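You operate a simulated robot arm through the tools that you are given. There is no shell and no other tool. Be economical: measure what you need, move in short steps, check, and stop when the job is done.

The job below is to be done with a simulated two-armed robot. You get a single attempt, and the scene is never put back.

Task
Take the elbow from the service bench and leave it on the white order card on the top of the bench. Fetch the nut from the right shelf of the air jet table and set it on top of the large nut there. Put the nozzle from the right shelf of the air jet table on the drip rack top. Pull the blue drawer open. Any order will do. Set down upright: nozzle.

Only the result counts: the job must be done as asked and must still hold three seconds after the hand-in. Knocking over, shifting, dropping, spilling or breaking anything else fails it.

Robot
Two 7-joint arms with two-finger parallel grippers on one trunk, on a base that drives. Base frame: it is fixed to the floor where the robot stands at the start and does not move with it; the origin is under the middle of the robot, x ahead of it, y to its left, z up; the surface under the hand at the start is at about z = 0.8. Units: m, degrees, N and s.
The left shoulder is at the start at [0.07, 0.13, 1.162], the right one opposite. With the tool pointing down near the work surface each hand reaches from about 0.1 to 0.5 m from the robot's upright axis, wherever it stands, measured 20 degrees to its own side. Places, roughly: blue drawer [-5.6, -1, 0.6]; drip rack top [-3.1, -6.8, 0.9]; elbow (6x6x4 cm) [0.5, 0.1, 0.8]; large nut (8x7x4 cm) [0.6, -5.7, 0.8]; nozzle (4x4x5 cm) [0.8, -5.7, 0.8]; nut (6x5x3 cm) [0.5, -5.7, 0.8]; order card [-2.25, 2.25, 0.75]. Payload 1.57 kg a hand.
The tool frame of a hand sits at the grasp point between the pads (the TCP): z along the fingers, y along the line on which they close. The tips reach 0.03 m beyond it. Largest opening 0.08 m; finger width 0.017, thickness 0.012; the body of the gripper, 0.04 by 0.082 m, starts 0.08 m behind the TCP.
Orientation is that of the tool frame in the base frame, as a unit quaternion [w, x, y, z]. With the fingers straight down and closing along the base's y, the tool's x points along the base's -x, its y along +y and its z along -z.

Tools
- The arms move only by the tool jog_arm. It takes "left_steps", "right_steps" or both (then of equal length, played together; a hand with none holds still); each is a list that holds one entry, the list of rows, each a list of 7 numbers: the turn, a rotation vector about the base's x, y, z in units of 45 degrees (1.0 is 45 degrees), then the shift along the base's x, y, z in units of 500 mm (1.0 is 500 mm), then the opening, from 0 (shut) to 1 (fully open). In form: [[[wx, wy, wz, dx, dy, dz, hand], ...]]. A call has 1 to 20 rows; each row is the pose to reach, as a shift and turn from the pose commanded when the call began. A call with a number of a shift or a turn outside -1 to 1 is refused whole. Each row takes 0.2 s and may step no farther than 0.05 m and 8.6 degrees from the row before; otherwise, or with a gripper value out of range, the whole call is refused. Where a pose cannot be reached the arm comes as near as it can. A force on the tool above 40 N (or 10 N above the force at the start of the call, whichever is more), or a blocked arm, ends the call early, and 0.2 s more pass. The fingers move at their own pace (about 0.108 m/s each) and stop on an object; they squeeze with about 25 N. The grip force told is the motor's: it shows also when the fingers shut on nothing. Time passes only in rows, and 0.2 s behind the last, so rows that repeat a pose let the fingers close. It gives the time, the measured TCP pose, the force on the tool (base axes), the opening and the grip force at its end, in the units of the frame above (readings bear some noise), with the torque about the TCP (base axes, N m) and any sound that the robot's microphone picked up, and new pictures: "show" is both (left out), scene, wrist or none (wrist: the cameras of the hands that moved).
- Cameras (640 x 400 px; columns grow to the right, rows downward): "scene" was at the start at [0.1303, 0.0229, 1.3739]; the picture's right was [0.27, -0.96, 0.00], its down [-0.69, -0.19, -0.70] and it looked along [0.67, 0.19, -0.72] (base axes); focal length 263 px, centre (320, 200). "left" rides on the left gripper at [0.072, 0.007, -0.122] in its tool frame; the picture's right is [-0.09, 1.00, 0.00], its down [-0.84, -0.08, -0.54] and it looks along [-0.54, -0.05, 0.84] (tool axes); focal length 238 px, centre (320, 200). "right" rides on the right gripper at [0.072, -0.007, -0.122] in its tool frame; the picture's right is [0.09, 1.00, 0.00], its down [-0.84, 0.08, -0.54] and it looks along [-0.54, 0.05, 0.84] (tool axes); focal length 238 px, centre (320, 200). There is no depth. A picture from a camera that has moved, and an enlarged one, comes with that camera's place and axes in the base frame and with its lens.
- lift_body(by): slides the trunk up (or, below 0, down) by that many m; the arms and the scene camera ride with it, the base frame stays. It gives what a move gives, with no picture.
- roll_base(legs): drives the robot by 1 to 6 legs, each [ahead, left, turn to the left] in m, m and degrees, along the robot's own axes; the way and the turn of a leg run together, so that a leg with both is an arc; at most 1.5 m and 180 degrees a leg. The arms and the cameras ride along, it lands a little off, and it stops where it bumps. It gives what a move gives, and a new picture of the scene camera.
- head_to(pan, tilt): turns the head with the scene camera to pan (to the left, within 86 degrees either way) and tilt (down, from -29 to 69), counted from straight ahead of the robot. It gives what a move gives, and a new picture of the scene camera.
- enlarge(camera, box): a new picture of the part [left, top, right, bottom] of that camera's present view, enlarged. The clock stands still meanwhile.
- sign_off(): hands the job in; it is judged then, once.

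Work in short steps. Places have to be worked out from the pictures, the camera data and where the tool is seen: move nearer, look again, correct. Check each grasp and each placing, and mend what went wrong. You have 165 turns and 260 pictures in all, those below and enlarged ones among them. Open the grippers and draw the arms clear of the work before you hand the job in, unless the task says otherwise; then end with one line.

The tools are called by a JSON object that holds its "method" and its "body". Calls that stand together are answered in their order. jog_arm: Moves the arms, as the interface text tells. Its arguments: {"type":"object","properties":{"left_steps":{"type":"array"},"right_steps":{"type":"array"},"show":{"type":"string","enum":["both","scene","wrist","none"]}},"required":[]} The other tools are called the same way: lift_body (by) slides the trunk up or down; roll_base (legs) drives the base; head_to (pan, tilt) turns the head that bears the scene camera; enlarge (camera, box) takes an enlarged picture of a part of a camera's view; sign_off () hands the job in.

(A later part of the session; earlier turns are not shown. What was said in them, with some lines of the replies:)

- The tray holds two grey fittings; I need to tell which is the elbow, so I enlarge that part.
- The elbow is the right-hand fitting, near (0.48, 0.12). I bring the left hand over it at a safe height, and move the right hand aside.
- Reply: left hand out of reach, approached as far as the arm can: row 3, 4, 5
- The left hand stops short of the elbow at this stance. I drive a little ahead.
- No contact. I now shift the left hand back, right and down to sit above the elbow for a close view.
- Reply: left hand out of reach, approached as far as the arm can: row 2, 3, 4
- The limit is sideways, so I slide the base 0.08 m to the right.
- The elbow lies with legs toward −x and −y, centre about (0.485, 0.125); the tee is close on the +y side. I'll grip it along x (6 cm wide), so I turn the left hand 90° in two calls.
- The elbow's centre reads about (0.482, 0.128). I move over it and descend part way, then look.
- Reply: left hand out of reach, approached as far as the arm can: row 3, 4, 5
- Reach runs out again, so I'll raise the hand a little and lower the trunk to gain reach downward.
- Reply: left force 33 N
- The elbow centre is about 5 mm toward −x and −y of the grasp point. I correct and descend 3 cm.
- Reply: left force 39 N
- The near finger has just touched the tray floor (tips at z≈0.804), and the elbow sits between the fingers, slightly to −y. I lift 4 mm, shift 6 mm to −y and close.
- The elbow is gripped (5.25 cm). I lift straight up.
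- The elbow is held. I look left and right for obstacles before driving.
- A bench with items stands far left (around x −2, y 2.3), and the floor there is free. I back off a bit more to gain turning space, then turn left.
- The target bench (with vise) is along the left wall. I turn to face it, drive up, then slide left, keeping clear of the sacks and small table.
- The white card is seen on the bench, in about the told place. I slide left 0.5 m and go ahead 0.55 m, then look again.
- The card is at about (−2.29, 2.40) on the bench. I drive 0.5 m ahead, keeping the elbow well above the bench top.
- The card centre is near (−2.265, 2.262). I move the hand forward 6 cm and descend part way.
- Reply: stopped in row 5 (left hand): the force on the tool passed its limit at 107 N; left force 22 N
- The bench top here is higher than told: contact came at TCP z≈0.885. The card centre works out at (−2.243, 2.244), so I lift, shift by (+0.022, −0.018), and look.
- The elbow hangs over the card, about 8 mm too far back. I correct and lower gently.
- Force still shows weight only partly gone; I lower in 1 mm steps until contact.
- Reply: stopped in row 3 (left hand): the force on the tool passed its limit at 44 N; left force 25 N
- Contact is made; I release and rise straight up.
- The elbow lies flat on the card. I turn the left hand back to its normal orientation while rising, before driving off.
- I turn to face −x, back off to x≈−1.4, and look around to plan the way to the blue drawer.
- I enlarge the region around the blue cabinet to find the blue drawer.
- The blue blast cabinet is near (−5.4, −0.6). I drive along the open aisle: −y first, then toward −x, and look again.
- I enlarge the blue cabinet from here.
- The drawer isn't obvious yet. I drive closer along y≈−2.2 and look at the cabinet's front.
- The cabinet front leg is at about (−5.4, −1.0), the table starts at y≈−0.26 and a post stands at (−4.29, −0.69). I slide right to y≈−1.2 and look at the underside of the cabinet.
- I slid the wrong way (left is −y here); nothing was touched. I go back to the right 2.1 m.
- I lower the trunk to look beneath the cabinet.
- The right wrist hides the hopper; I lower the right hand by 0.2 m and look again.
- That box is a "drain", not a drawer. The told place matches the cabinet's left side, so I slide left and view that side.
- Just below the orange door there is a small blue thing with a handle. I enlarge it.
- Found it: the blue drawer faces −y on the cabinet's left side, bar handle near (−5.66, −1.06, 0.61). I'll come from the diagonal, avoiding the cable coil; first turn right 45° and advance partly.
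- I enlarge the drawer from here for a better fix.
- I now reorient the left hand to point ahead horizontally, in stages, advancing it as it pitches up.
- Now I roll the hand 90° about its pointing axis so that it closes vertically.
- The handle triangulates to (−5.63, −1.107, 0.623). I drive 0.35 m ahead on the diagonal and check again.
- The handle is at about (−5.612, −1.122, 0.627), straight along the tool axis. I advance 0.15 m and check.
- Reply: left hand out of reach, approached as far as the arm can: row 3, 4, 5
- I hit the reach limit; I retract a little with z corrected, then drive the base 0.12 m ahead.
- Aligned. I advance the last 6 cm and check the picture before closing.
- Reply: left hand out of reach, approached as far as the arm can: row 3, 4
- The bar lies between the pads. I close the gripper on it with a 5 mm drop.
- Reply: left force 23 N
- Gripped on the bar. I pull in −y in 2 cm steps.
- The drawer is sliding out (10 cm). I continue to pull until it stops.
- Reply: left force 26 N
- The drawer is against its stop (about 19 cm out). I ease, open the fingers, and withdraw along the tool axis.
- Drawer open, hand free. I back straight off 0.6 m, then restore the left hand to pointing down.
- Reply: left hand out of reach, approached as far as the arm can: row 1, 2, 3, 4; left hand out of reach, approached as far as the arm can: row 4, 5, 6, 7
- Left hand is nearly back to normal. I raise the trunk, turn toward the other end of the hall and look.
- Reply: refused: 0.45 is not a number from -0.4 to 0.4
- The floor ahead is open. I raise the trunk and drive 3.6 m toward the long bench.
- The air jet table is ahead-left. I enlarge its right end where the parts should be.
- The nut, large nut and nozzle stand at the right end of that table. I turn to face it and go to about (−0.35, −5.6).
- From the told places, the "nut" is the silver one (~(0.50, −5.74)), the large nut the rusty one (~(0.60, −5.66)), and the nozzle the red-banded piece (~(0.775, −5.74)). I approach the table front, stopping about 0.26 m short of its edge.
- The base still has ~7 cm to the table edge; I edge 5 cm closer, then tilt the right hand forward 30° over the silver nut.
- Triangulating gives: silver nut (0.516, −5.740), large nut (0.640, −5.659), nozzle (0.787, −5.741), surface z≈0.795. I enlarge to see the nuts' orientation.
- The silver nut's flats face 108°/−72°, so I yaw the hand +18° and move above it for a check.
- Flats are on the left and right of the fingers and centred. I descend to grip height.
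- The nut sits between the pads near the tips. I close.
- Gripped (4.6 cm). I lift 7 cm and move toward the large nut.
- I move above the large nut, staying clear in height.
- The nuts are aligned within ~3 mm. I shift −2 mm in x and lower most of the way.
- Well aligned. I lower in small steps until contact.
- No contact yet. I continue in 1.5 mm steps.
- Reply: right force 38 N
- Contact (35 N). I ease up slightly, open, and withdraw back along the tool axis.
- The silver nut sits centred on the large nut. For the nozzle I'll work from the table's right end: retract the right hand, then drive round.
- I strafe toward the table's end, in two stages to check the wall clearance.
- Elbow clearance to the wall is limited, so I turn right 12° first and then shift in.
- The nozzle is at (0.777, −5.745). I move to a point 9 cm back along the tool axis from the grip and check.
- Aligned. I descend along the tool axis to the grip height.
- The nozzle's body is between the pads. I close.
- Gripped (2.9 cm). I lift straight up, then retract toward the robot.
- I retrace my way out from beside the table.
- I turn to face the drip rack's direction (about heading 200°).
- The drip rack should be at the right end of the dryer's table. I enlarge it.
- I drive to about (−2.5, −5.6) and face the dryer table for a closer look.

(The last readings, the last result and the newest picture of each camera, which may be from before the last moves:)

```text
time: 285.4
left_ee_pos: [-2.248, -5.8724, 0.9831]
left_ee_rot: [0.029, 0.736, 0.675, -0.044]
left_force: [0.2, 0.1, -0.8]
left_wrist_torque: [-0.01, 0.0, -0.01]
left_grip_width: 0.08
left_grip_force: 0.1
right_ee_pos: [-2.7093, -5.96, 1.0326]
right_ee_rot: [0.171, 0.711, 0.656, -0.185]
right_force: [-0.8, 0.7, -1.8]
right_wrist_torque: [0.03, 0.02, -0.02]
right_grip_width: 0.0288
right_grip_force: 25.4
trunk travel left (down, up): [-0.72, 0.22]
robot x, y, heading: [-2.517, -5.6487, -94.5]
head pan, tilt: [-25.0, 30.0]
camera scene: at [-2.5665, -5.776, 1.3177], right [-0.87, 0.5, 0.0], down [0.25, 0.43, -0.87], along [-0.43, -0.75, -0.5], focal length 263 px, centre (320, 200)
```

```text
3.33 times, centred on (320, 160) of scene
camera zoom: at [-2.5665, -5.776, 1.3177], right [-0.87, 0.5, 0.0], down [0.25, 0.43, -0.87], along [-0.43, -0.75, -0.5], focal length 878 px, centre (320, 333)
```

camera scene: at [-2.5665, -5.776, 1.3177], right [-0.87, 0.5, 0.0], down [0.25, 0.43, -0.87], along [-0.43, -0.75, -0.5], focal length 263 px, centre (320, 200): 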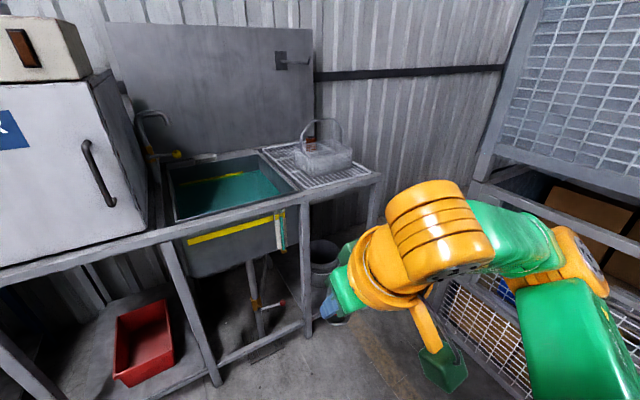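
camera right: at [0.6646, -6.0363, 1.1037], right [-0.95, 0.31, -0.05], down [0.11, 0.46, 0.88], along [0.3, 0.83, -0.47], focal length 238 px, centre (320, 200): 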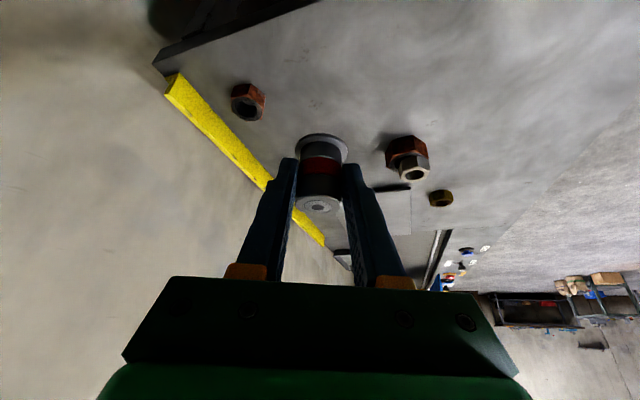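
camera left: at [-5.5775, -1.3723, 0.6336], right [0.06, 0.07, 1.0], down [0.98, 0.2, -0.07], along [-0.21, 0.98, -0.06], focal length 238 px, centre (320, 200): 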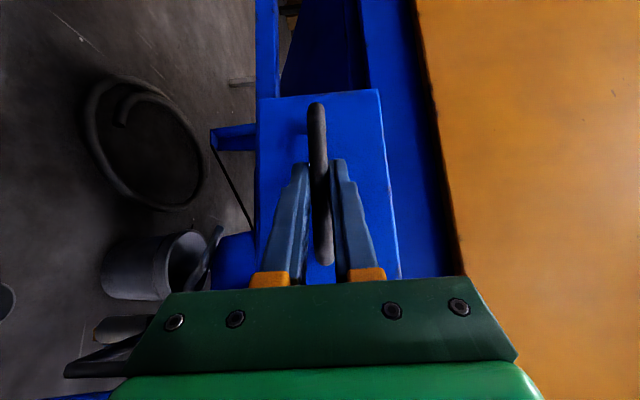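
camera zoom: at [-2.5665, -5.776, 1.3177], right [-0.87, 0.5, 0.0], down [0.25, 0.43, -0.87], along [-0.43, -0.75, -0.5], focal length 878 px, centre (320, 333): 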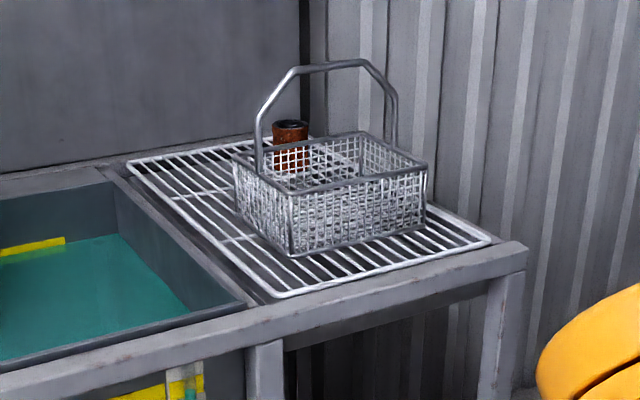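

The drip rack is the wire grid right of the sink with a basket on it: x −2.96…−3.27, y −6.56…−7.06, z≈0.86. The free front-left corner near (−3.0, −6.60) suits the nozzle. I approach facing it.

{"method": "roll_base", "body": {"legs": [[0, 0, 4.5], [0, -0.3, 0], [0.45, 0, 0]]}}

{"method": "head_to", "body": {"pan": -10, "tilt": 50}}

{"method": "enlarge", "body": {"camera": "right", "box": [0, 0, 640, 400]}}

```text
time: 290.2
left_ee_pos: [-2.5327, -6.2982, 0.9837]
left_ee_rot: [0.031, 0.709, 0.703, -0.044]
left_force: [-0.5, -1.8, 0.0]
left_wrist_torque: [0.0, -0.03, 0.03]
left_grip_width: 0.08
left_grip_force: 0.1
right_ee_pos: [-2.9853, -6.4235, 1.0326]
right_ee_rot: [0.178, 0.686, 0.682, -0.18]
right_force: [-0.3, 0.0, -2.2]
right_wrist_torque: [0.02, 0.01, -0.01]
right_grip_width: 0.0286
right_grip_force: 24.9
trunk travel left (down, up): [-0.72, 0.22]
robot x, y, heading: [-2.8246, -6.1013, -90.4]
head pan, tilt: [-25.0, 30.0]
camera scene: at [-2.8569, -6.2279, 1.3178], right [-0.9, 0.43, 0.0], down [0.21, 0.45, -0.87], along [-0.37, -0.78, -0.5], focal length 263 px, centre (320, 200)
```

scene: 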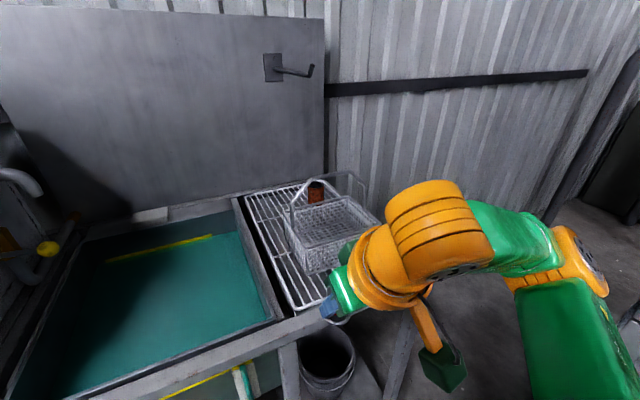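

```text
time: 291.1
left_ee_pos: [-2.5321, -6.2998, 0.9828]
left_ee_rot: [0.031, 0.71, 0.702, -0.043]
left_force: [-0.1, -0.1, 0.1]
left_wrist_torque: [-0.04, 0.0, 0.04]
left_grip_width: 0.0803
left_grip_force: 0.0
right_ee_pos: [-2.9848, -6.4241, 1.031]
right_ee_rot: [0.178, 0.687, 0.682, -0.178]
right_force: [-0.5, 0.1, -1.8]
right_wrist_torque: [0.05, -0.01, 0.01]
right_grip_width: 0.0288
right_grip_force: 24.5
trunk travel left (down, up): [-0.72, 0.22]
robot x, y, heading: [-2.8215, -6.1017, -90.2]
head pan, tilt: [-10.0, 50.0]
camera scene: at [-2.8322, -6.223, 1.2882], right [-0.98, 0.18, 0.0], down [0.14, 0.75, -0.64], along [-0.12, -0.63, -0.77], focal length 263 px, centre (320, 200)
```

scene: 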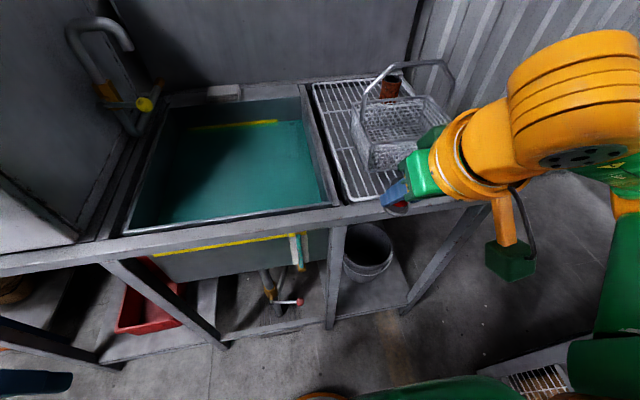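

```text
1.00 times, centred on (320, 200) of right (not enlarged: the box is as wide or as high as the picture)
camera zoom: at [-2.991, -6.302, 1.1038], right [1.0, 0.08, -0.04], down [0.08, -0.47, 0.88], along [0.05, -0.88, -0.47], focal length 238 px, centre (320, 200)
```

zoom: 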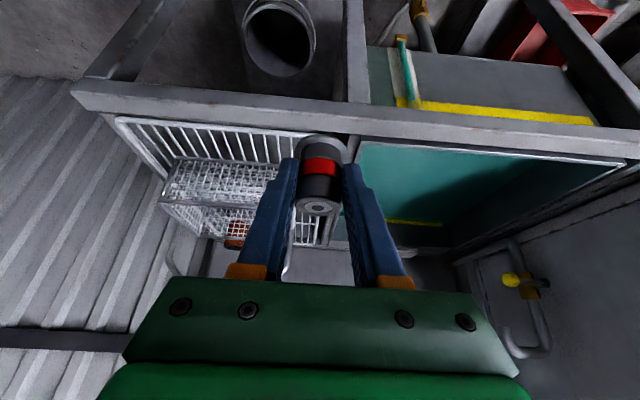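

I enlarge both views to place the rods and the free corner precisely.

{"method": "enlarge", "body": {"camera": "right", "box": [90, 80, 350, 240]}}

{"method": "enlarge", "body": {"camera": "scene", "box": [290, 50, 450, 220]}}

```text
2.46 times, centred on (220, 160) of right
camera zoom: at [-2.991, -6.302, 1.1038], right [1.0, 0.08, -0.04], down [0.08, -0.47, 0.88], along [0.05, -0.88, -0.47], focal length 587 px, centre (566, 298)
```

zoom: 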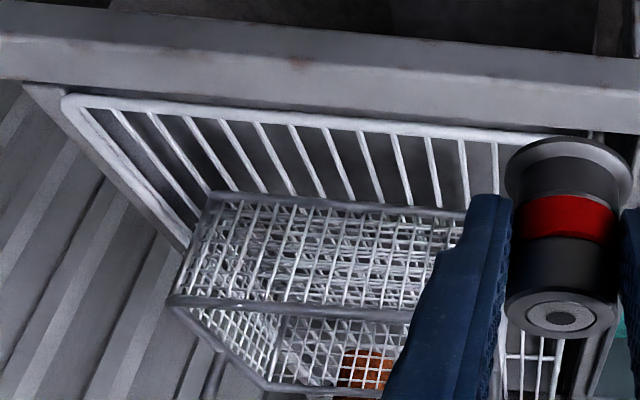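

```text
2.35 times, centred on (370, 135) of scene
camera zoom: at [-2.8322, -6.223, 1.2882], right [-0.98, 0.18, 0.0], down [0.14, 0.75, -0.64], along [-0.12, -0.63, -0.77], focal length 620 px, centre (202, 353)
```

zoom: 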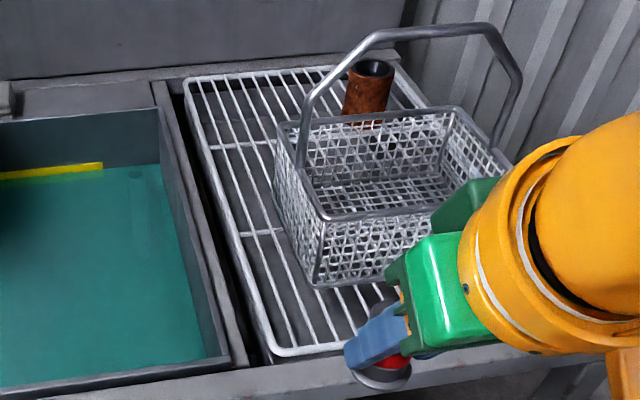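

Rods run along y with 2 cm spacing; I target the nozzle at (−2.994, −6.60), between rods at −2.982 and −3.002, clear of the basket (x<−3.02, y<−6.635). I move above it.

{"method": "jog_arm", "body": {"right_steps": [[[0, 0, 0, -0.004, -0.08, 0, 0], [0, 0, 0, -0.008, -0.16, 0, 0], [0, 0, 0, -0.014, -0.24, -0.02, 0], [0, 0, 0, -0.018, -0.31, -0.06, 0], [0, 0, 0, -0.018, -0.336, -0.1, 0], [0, 0, 0, -0.018, -0.336, -0.15, 0], [0, 0, 0, -0.018, -0.336, -0.15, 0]]], "show": "wrist"}}

{"method": "enlarge", "body": {"camera": "scene", "box": [310, 100, 430, 220]}}

```text
time: 292.7
left_ee_pos: [-2.5323, -6.2999, 0.9835]
left_ee_rot: [0.031, 0.709, 0.703, -0.044]
left_force: [0.6, -0.7, 1.0]
left_wrist_torque: [0.0, 0.0, -0.02]
left_grip_width: 0.08
left_grip_force: 0.1
right_ee_pos: [-2.9936, -6.5928, 0.9562]
right_ee_rot: [0.178, 0.686, 0.682, -0.179]
right_force: [0.0, 0.1, -1.7]
right_wrist_torque: [0.02, -0.03, -0.02]
right_grip_width: 0.0289
right_grip_force: 24.7
trunk travel left (down, up): [-0.72, 0.22]
robot x, y, heading: [-2.822, -6.1009, -90.4]
head pan, tilt: [-10.0, 50.0]
camera right: at [-2.9996, -6.4692, 1.028], right [1.0, 0.08, -0.04], down [0.08, -0.47, 0.88], along [0.05, -0.88, -0.47], focal length 238 px, centre (320, 200)
```

right: 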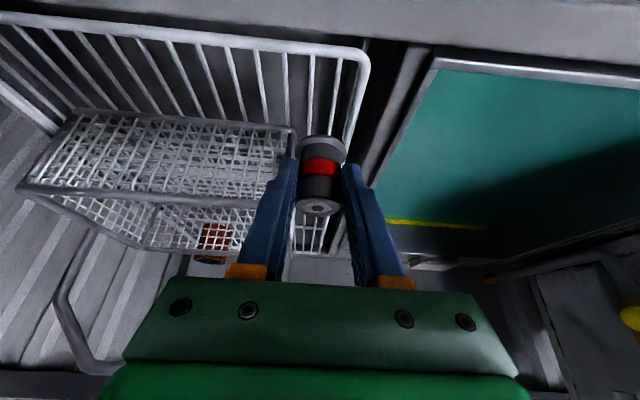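

```text
3.33 times, centred on (370, 160) of scene
camera zoom: at [-2.8319, -6.2231, 1.2881], right [-0.98, 0.18, 0.0], down [0.14, 0.75, -0.64], along [-0.11, -0.63, -0.77], focal length 878 px, centre (153, 333)
```

zoom: 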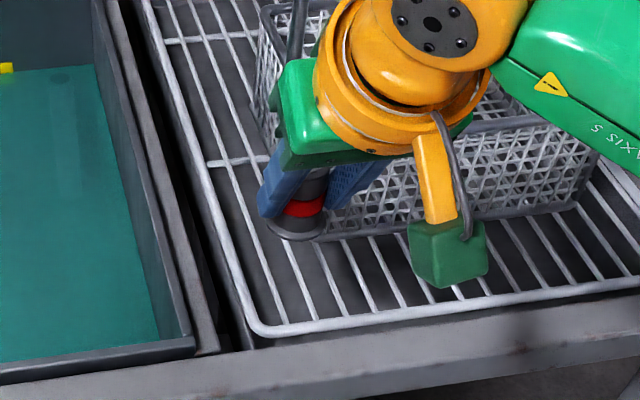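

Landing spot lies between rods and clear of basket and border; rack top z≈0.85. I lower to just above.

{"method": "jog_arm", "body": {"right_steps": [[[0, 0, 0, -0.006, 0, -0.03, 0], [0, 0, 0, -0.006, 0, -0.06, 0], [0, 0, 0, -0.006, 0, -0.09, 0], [0, 0, 0, -0.006, 0, -0.1, 0], [0, 0, 0, -0.006, 0, -0.1, 0]]], "show": "wrist"}}

{"method": "enlarge", "body": {"camera": "scene", "box": [310, 100, 430, 220]}}

```text
time: 293.9
left_ee_pos: [-2.5324, -6.2997, 0.9826]
left_ee_rot: [0.03, 0.71, 0.702, -0.044]
left_force: [0.0, 0.5, -0.9]
left_wrist_torque: [-0.02, 0.01, 0.02]
left_grip_width: 0.0803
left_grip_force: 0.1
right_ee_pos: [-2.9971, -6.5937, 0.9066]
right_ee_rot: [0.177, 0.686, 0.682, -0.179]
right_force: [0.2, 0.1, -2.1]
right_wrist_torque: [0.05, 0.01, 0.0]
right_grip_width: 0.0288
right_grip_force: 25.1
trunk travel left (down, up): [-0.72, 0.22]
robot x, y, heading: [-2.8229, -6.0972, -90.4]
head pan, tilt: [-10.0, 50.0]
camera right: at [-3.0034, -6.4703, 0.9786], right [1.0, 0.08, -0.05], down [0.08, -0.47, 0.88], along [0.05, -0.88, -0.47], focal length 238 px, centre (320, 200)
```

right: 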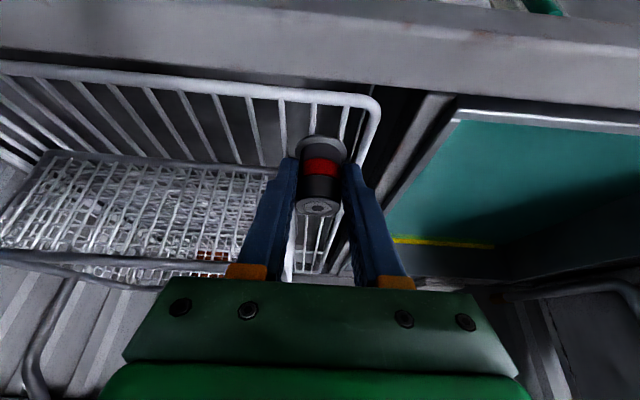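

```text
3.33 times, centred on (370, 160) of scene
camera zoom: at [-2.832, -6.2231, 1.2881], right [-0.98, 0.18, 0.0], down [0.14, 0.75, -0.64], along [-0.11, -0.63, -0.77], focal length 878 px, centre (153, 333)
```

zoom: 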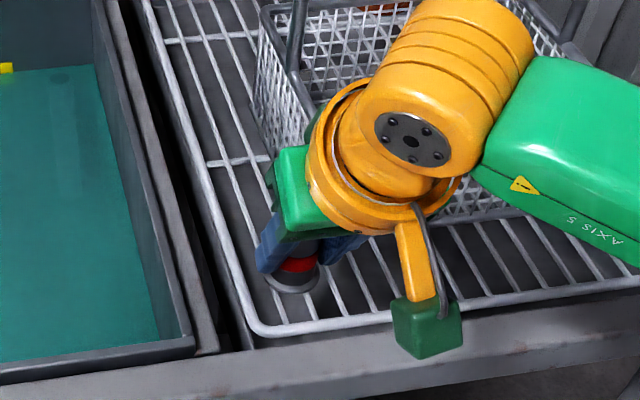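

Just above the rods. I lower in small steps until contact.

{"method": "jog_arm", "body": {"right_steps": [[[0, 0, 0, 0, 0, -0.004, 0], [0, 0, 0, 0, 0, -0.008, 0], [0, 0, 0, 0, 0, -0.011, 0], [0, 0, 0, 0, 0, -0.014, 0], [0, 0, 0, 0, 0, -0.017, 0], [0, 0, 0, 0, 0, -0.02, 0]]], "show": "none"}}

```text
time: 295.3
left_ee_pos: [-2.5316, -6.2971, 0.9843]
left_ee_rot: [0.032, 0.71, 0.702, -0.044]
left_force: [-0.2, -0.1, 0.0]
left_wrist_torque: [-0.01, 0.0, -0.02]
left_grip_width: 0.08
left_grip_force: 0.3
right_ee_pos: [-2.9975, -6.5909, 0.9008]
right_ee_rot: [0.18, 0.685, 0.682, -0.18]
right_force: [-3.0, -5.2, 16.9]
right_wrist_torque: [-0.41, 0.04, -0.02]
right_grip_width: 0.0293
right_grip_force: 25.4
trunk travel left (down, up): [-0.72, 0.22]
robot x, y, heading: [-2.8197, -6.0984, -90.2]
head pan, tilt: [-10.0, 50.0]
```

Contact with ~17 N up at TCP z 0.901, matching the nozzle bottom on the rack. I check the picture before letting go.

{"method": "enlarge", "body": {"camera": "right", "box": [220, 60, 420, 220]}}

{"method": "enlarge", "body": {"camera": "scene", "box": [330, 140, 410, 220]}}

```text
2.50 times, centred on (320, 140) of right
camera zoom: at [-3.0026, -6.468, 0.9705], right [1.0, 0.08, -0.05], down [0.08, -0.46, 0.88], along [0.05, -0.88, -0.47], focal length 596 px, centre (320, 350)
```

zoom: 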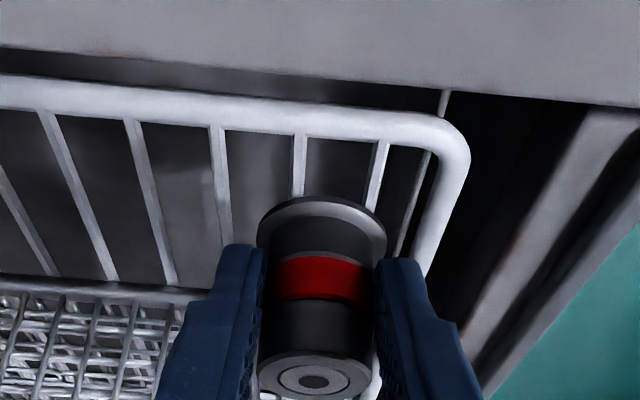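

```text
5.00 times, centred on (370, 180) of scene
camera zoom: at [-2.8312, -6.2197, 1.2886], right [-0.98, 0.18, 0.0], down [0.14, 0.75, -0.64], along [-0.12, -0.63, -0.76], focal length 1317 px, centre (70, 300)
```

zoom: 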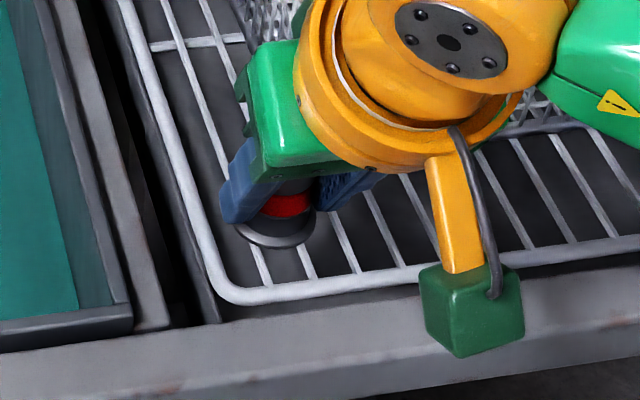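

The flange stands on two rods. I ease the pressure, open moderately, and withdraw along the tool axis.

{"method": "jog_arm", "body": {"right_steps": [[[0, 0, 0, 0, 0, 0.005, 0], [0, 0, 0, 0, 0, 0.006, 0], [0, 0, 0, 0, 0, 0.006, 0.5], [0, 0, 0, 0, 0, 0.006, 0.65], [0, 0, 0, 0, 0, 0.006, 0.65], [0, 0, 0, 0, 0.025, 0.05, 0.65], [0, 0, 0, 0, 0.05, 0.095, 0.65], [0, 0, 0, 0, 0.08, 0.15, 0.65], [0, 0, 0, 0, 0.13, 0.22, 0.65], [0, 0, 0, 0, 0.2, 0.26, 0.65], [0, 0, 0, 0, 0.28, 0.26, 0.8], [0, 0, 0, 0, 0.28, 0.26, 1]]], "show": "both"}}

{"method": "enlarge", "body": {"camera": "scene", "box": [310, 100, 430, 220]}}

```text
time: 297.9
left_ee_pos: [-2.5331, -6.2993, 0.9832]
left_ee_rot: [0.031, 0.709, 0.703, -0.043]
left_force: [-0.1, 0.1, -0.4]
left_wrist_torque: [-0.01, -0.01, 0.0]
left_grip_width: 0.08
left_grip_force: 0.0
right_ee_pos: [-2.9964, -6.4527, 1.0255]
right_ee_rot: [0.177, 0.686, 0.682, -0.18]
right_force: [0.1, -0.3, 0.5]
right_wrist_torque: [0.04, -0.01, 0.01]
right_grip_width: 0.0799
right_grip_force: 0.1
trunk travel left (down, up): [-0.72, 0.22]
robot x, y, heading: [-2.8175, -6.0979, -90.6]
head pan, tilt: [-10.0, 50.0]
camera scene: at [-2.8317, -6.2231, 1.2881], right [-0.98, 0.18, 0.0], down [0.14, 0.75, -0.64], along [-0.11, -0.63, -0.77], focal length 263 px, centre (320, 200)
camera right: at [-3.002, -6.3295, 1.0984], right [1.0, 0.08, -0.05], down [0.08, -0.47, 0.88], along [0.04, -0.88, -0.47], focal length 238 px, centre (320, 200)
```

scene: 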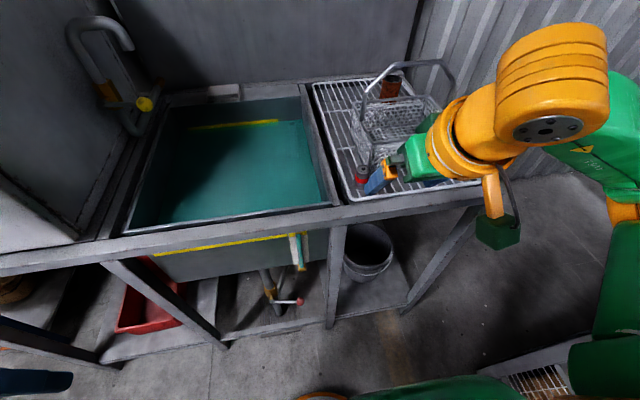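
right: 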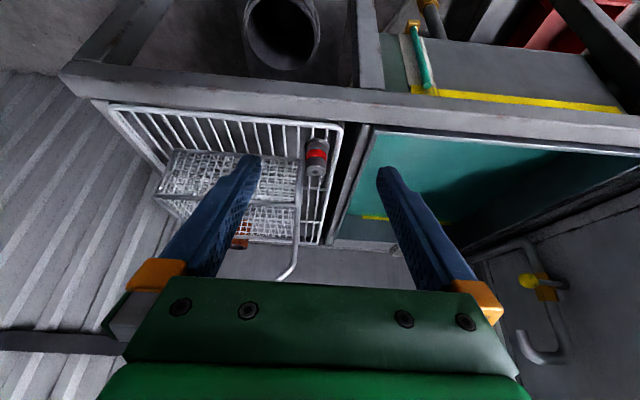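

```text
3.33 times, centred on (370, 160) of scene
camera zoom: at [-2.8317, -6.2231, 1.2881], right [-0.98, 0.18, 0.0], down [0.14, 0.75, -0.64], along [-0.11, -0.63, -0.77], focal length 878 px, centre (153, 333)
```

zoom: 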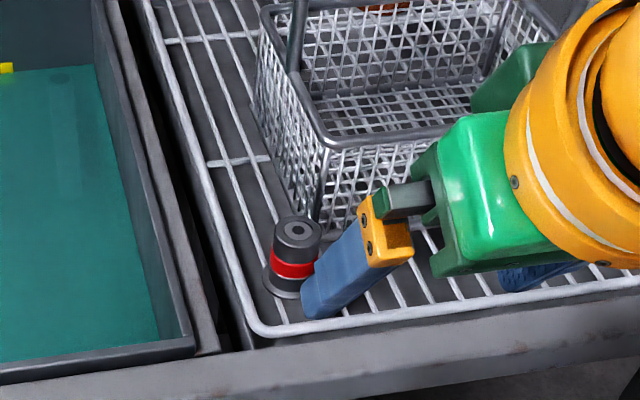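

The nozzle stands on the rack. I drive back 0.4 m and check it once more.

{"method": "roll_base", "body": {"legs": [[-0.4, 0, 0]]}}

{"method": "head_to", "body": {"pan": -10, "tilt": 30}}

{"method": "enlarge", "body": {"camera": "scene", "box": [280, 130, 400, 230]}}

```text
time: 300.4
left_ee_pos: [-2.5303, -5.9022, 0.9831]
left_ee_rot: [0.031, 0.71, 0.702, -0.043]
left_force: [0.2, -0.4, 0.5]
left_wrist_torque: [0.0, 0.0, 0.01]
left_grip_width: 0.0802
left_grip_force: 0.0
right_ee_pos: [-2.9945, -6.0547, 1.0263]
right_ee_rot: [0.178, 0.686, 0.683, -0.178]
right_force: [-0.4, 0.3, -0.4]
right_wrist_torque: [0.01, -0.01, 0.01]
right_grip_width: 0.0801
right_grip_force: 0.2
trunk travel left (down, up): [-0.72, 0.22]
robot x, y, heading: [-2.8183, -5.6977, -90.4]
head pan, tilt: [-10.0, 50.0]
camera scene: at [-2.8298, -5.8249, 1.2881], right [-0.98, 0.18, 0.0], down [0.14, 0.75, -0.64], along [-0.12, -0.63, -0.77], focal length 263 px, centre (320, 200)
```

scene: 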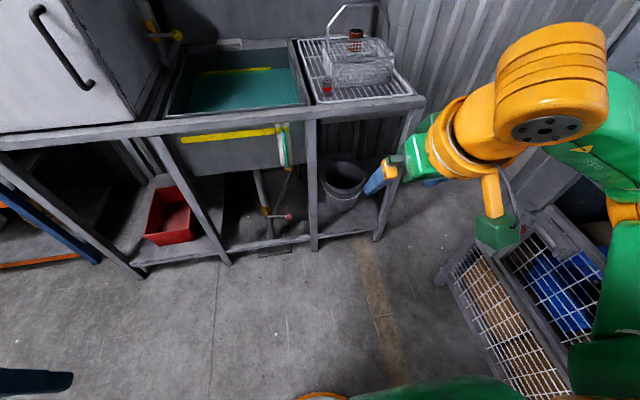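

```text
time: 301.2
left_ee_pos: [-2.5307, -5.9007, 0.984]
left_ee_rot: [0.031, 0.71, 0.702, -0.043]
left_force: [-0.1, -0.1, -1.3]
left_wrist_torque: [-0.03, 0.0, -0.03]
left_grip_width: 0.0802
left_grip_force: 0.1
right_ee_pos: [-2.9948, -6.0541, 1.0274]
right_ee_rot: [0.178, 0.686, 0.683, -0.178]
right_force: [0.0, 0.4, 0.7]
right_wrist_torque: [0.02, 0.02, 0.02]
right_grip_width: 0.0796
right_grip_force: 0.1
trunk travel left (down, up): [-0.72, 0.22]
robot x, y, heading: [-2.8197, -5.6992, -90.5]
head pan, tilt: [-10.0, 30.0]
camera scene: at [-2.8322, -5.8369, 1.3177], right [-0.98, 0.18, 0.0], down [0.09, 0.49, -0.87], along [-0.16, -0.85, -0.5], focal length 263 px, centre (320, 200)
```

scene: 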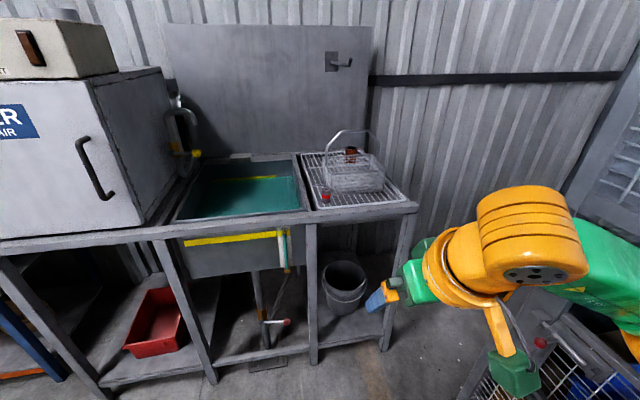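

```text
4.00 times, centred on (340, 180) of scene
camera zoom: at [-2.8322, -5.8369, 1.3177], right [-0.98, 0.18, 0.0], down [0.09, 0.49, -0.87], along [-0.16, -0.85, -0.5], focal length 1053 px, centre (240, 280)
```

zoom: 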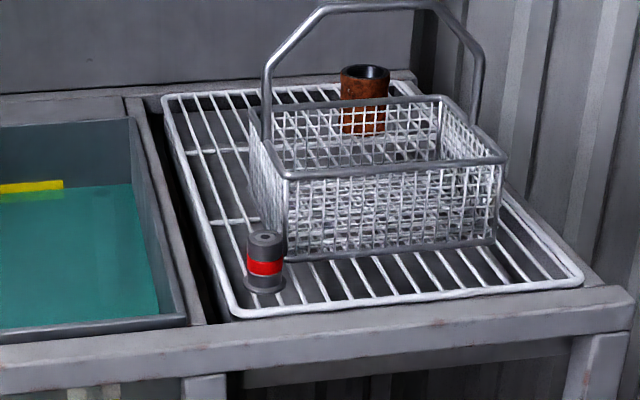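

The nozzle stands upright on the rack. The elbow, nut and drawer were each checked after placing, both grippers are open and the arms are clear, so I hand in.

{"method": "sign_off", "body": {}}

```text
The job is handed in.
```

All four parts of the job are done and handed in: the elbow lies on the order card, the nut sits on the large nut, the nozzle stands upright on the drip rack top, and the blue drawer is pulled open to its stop.
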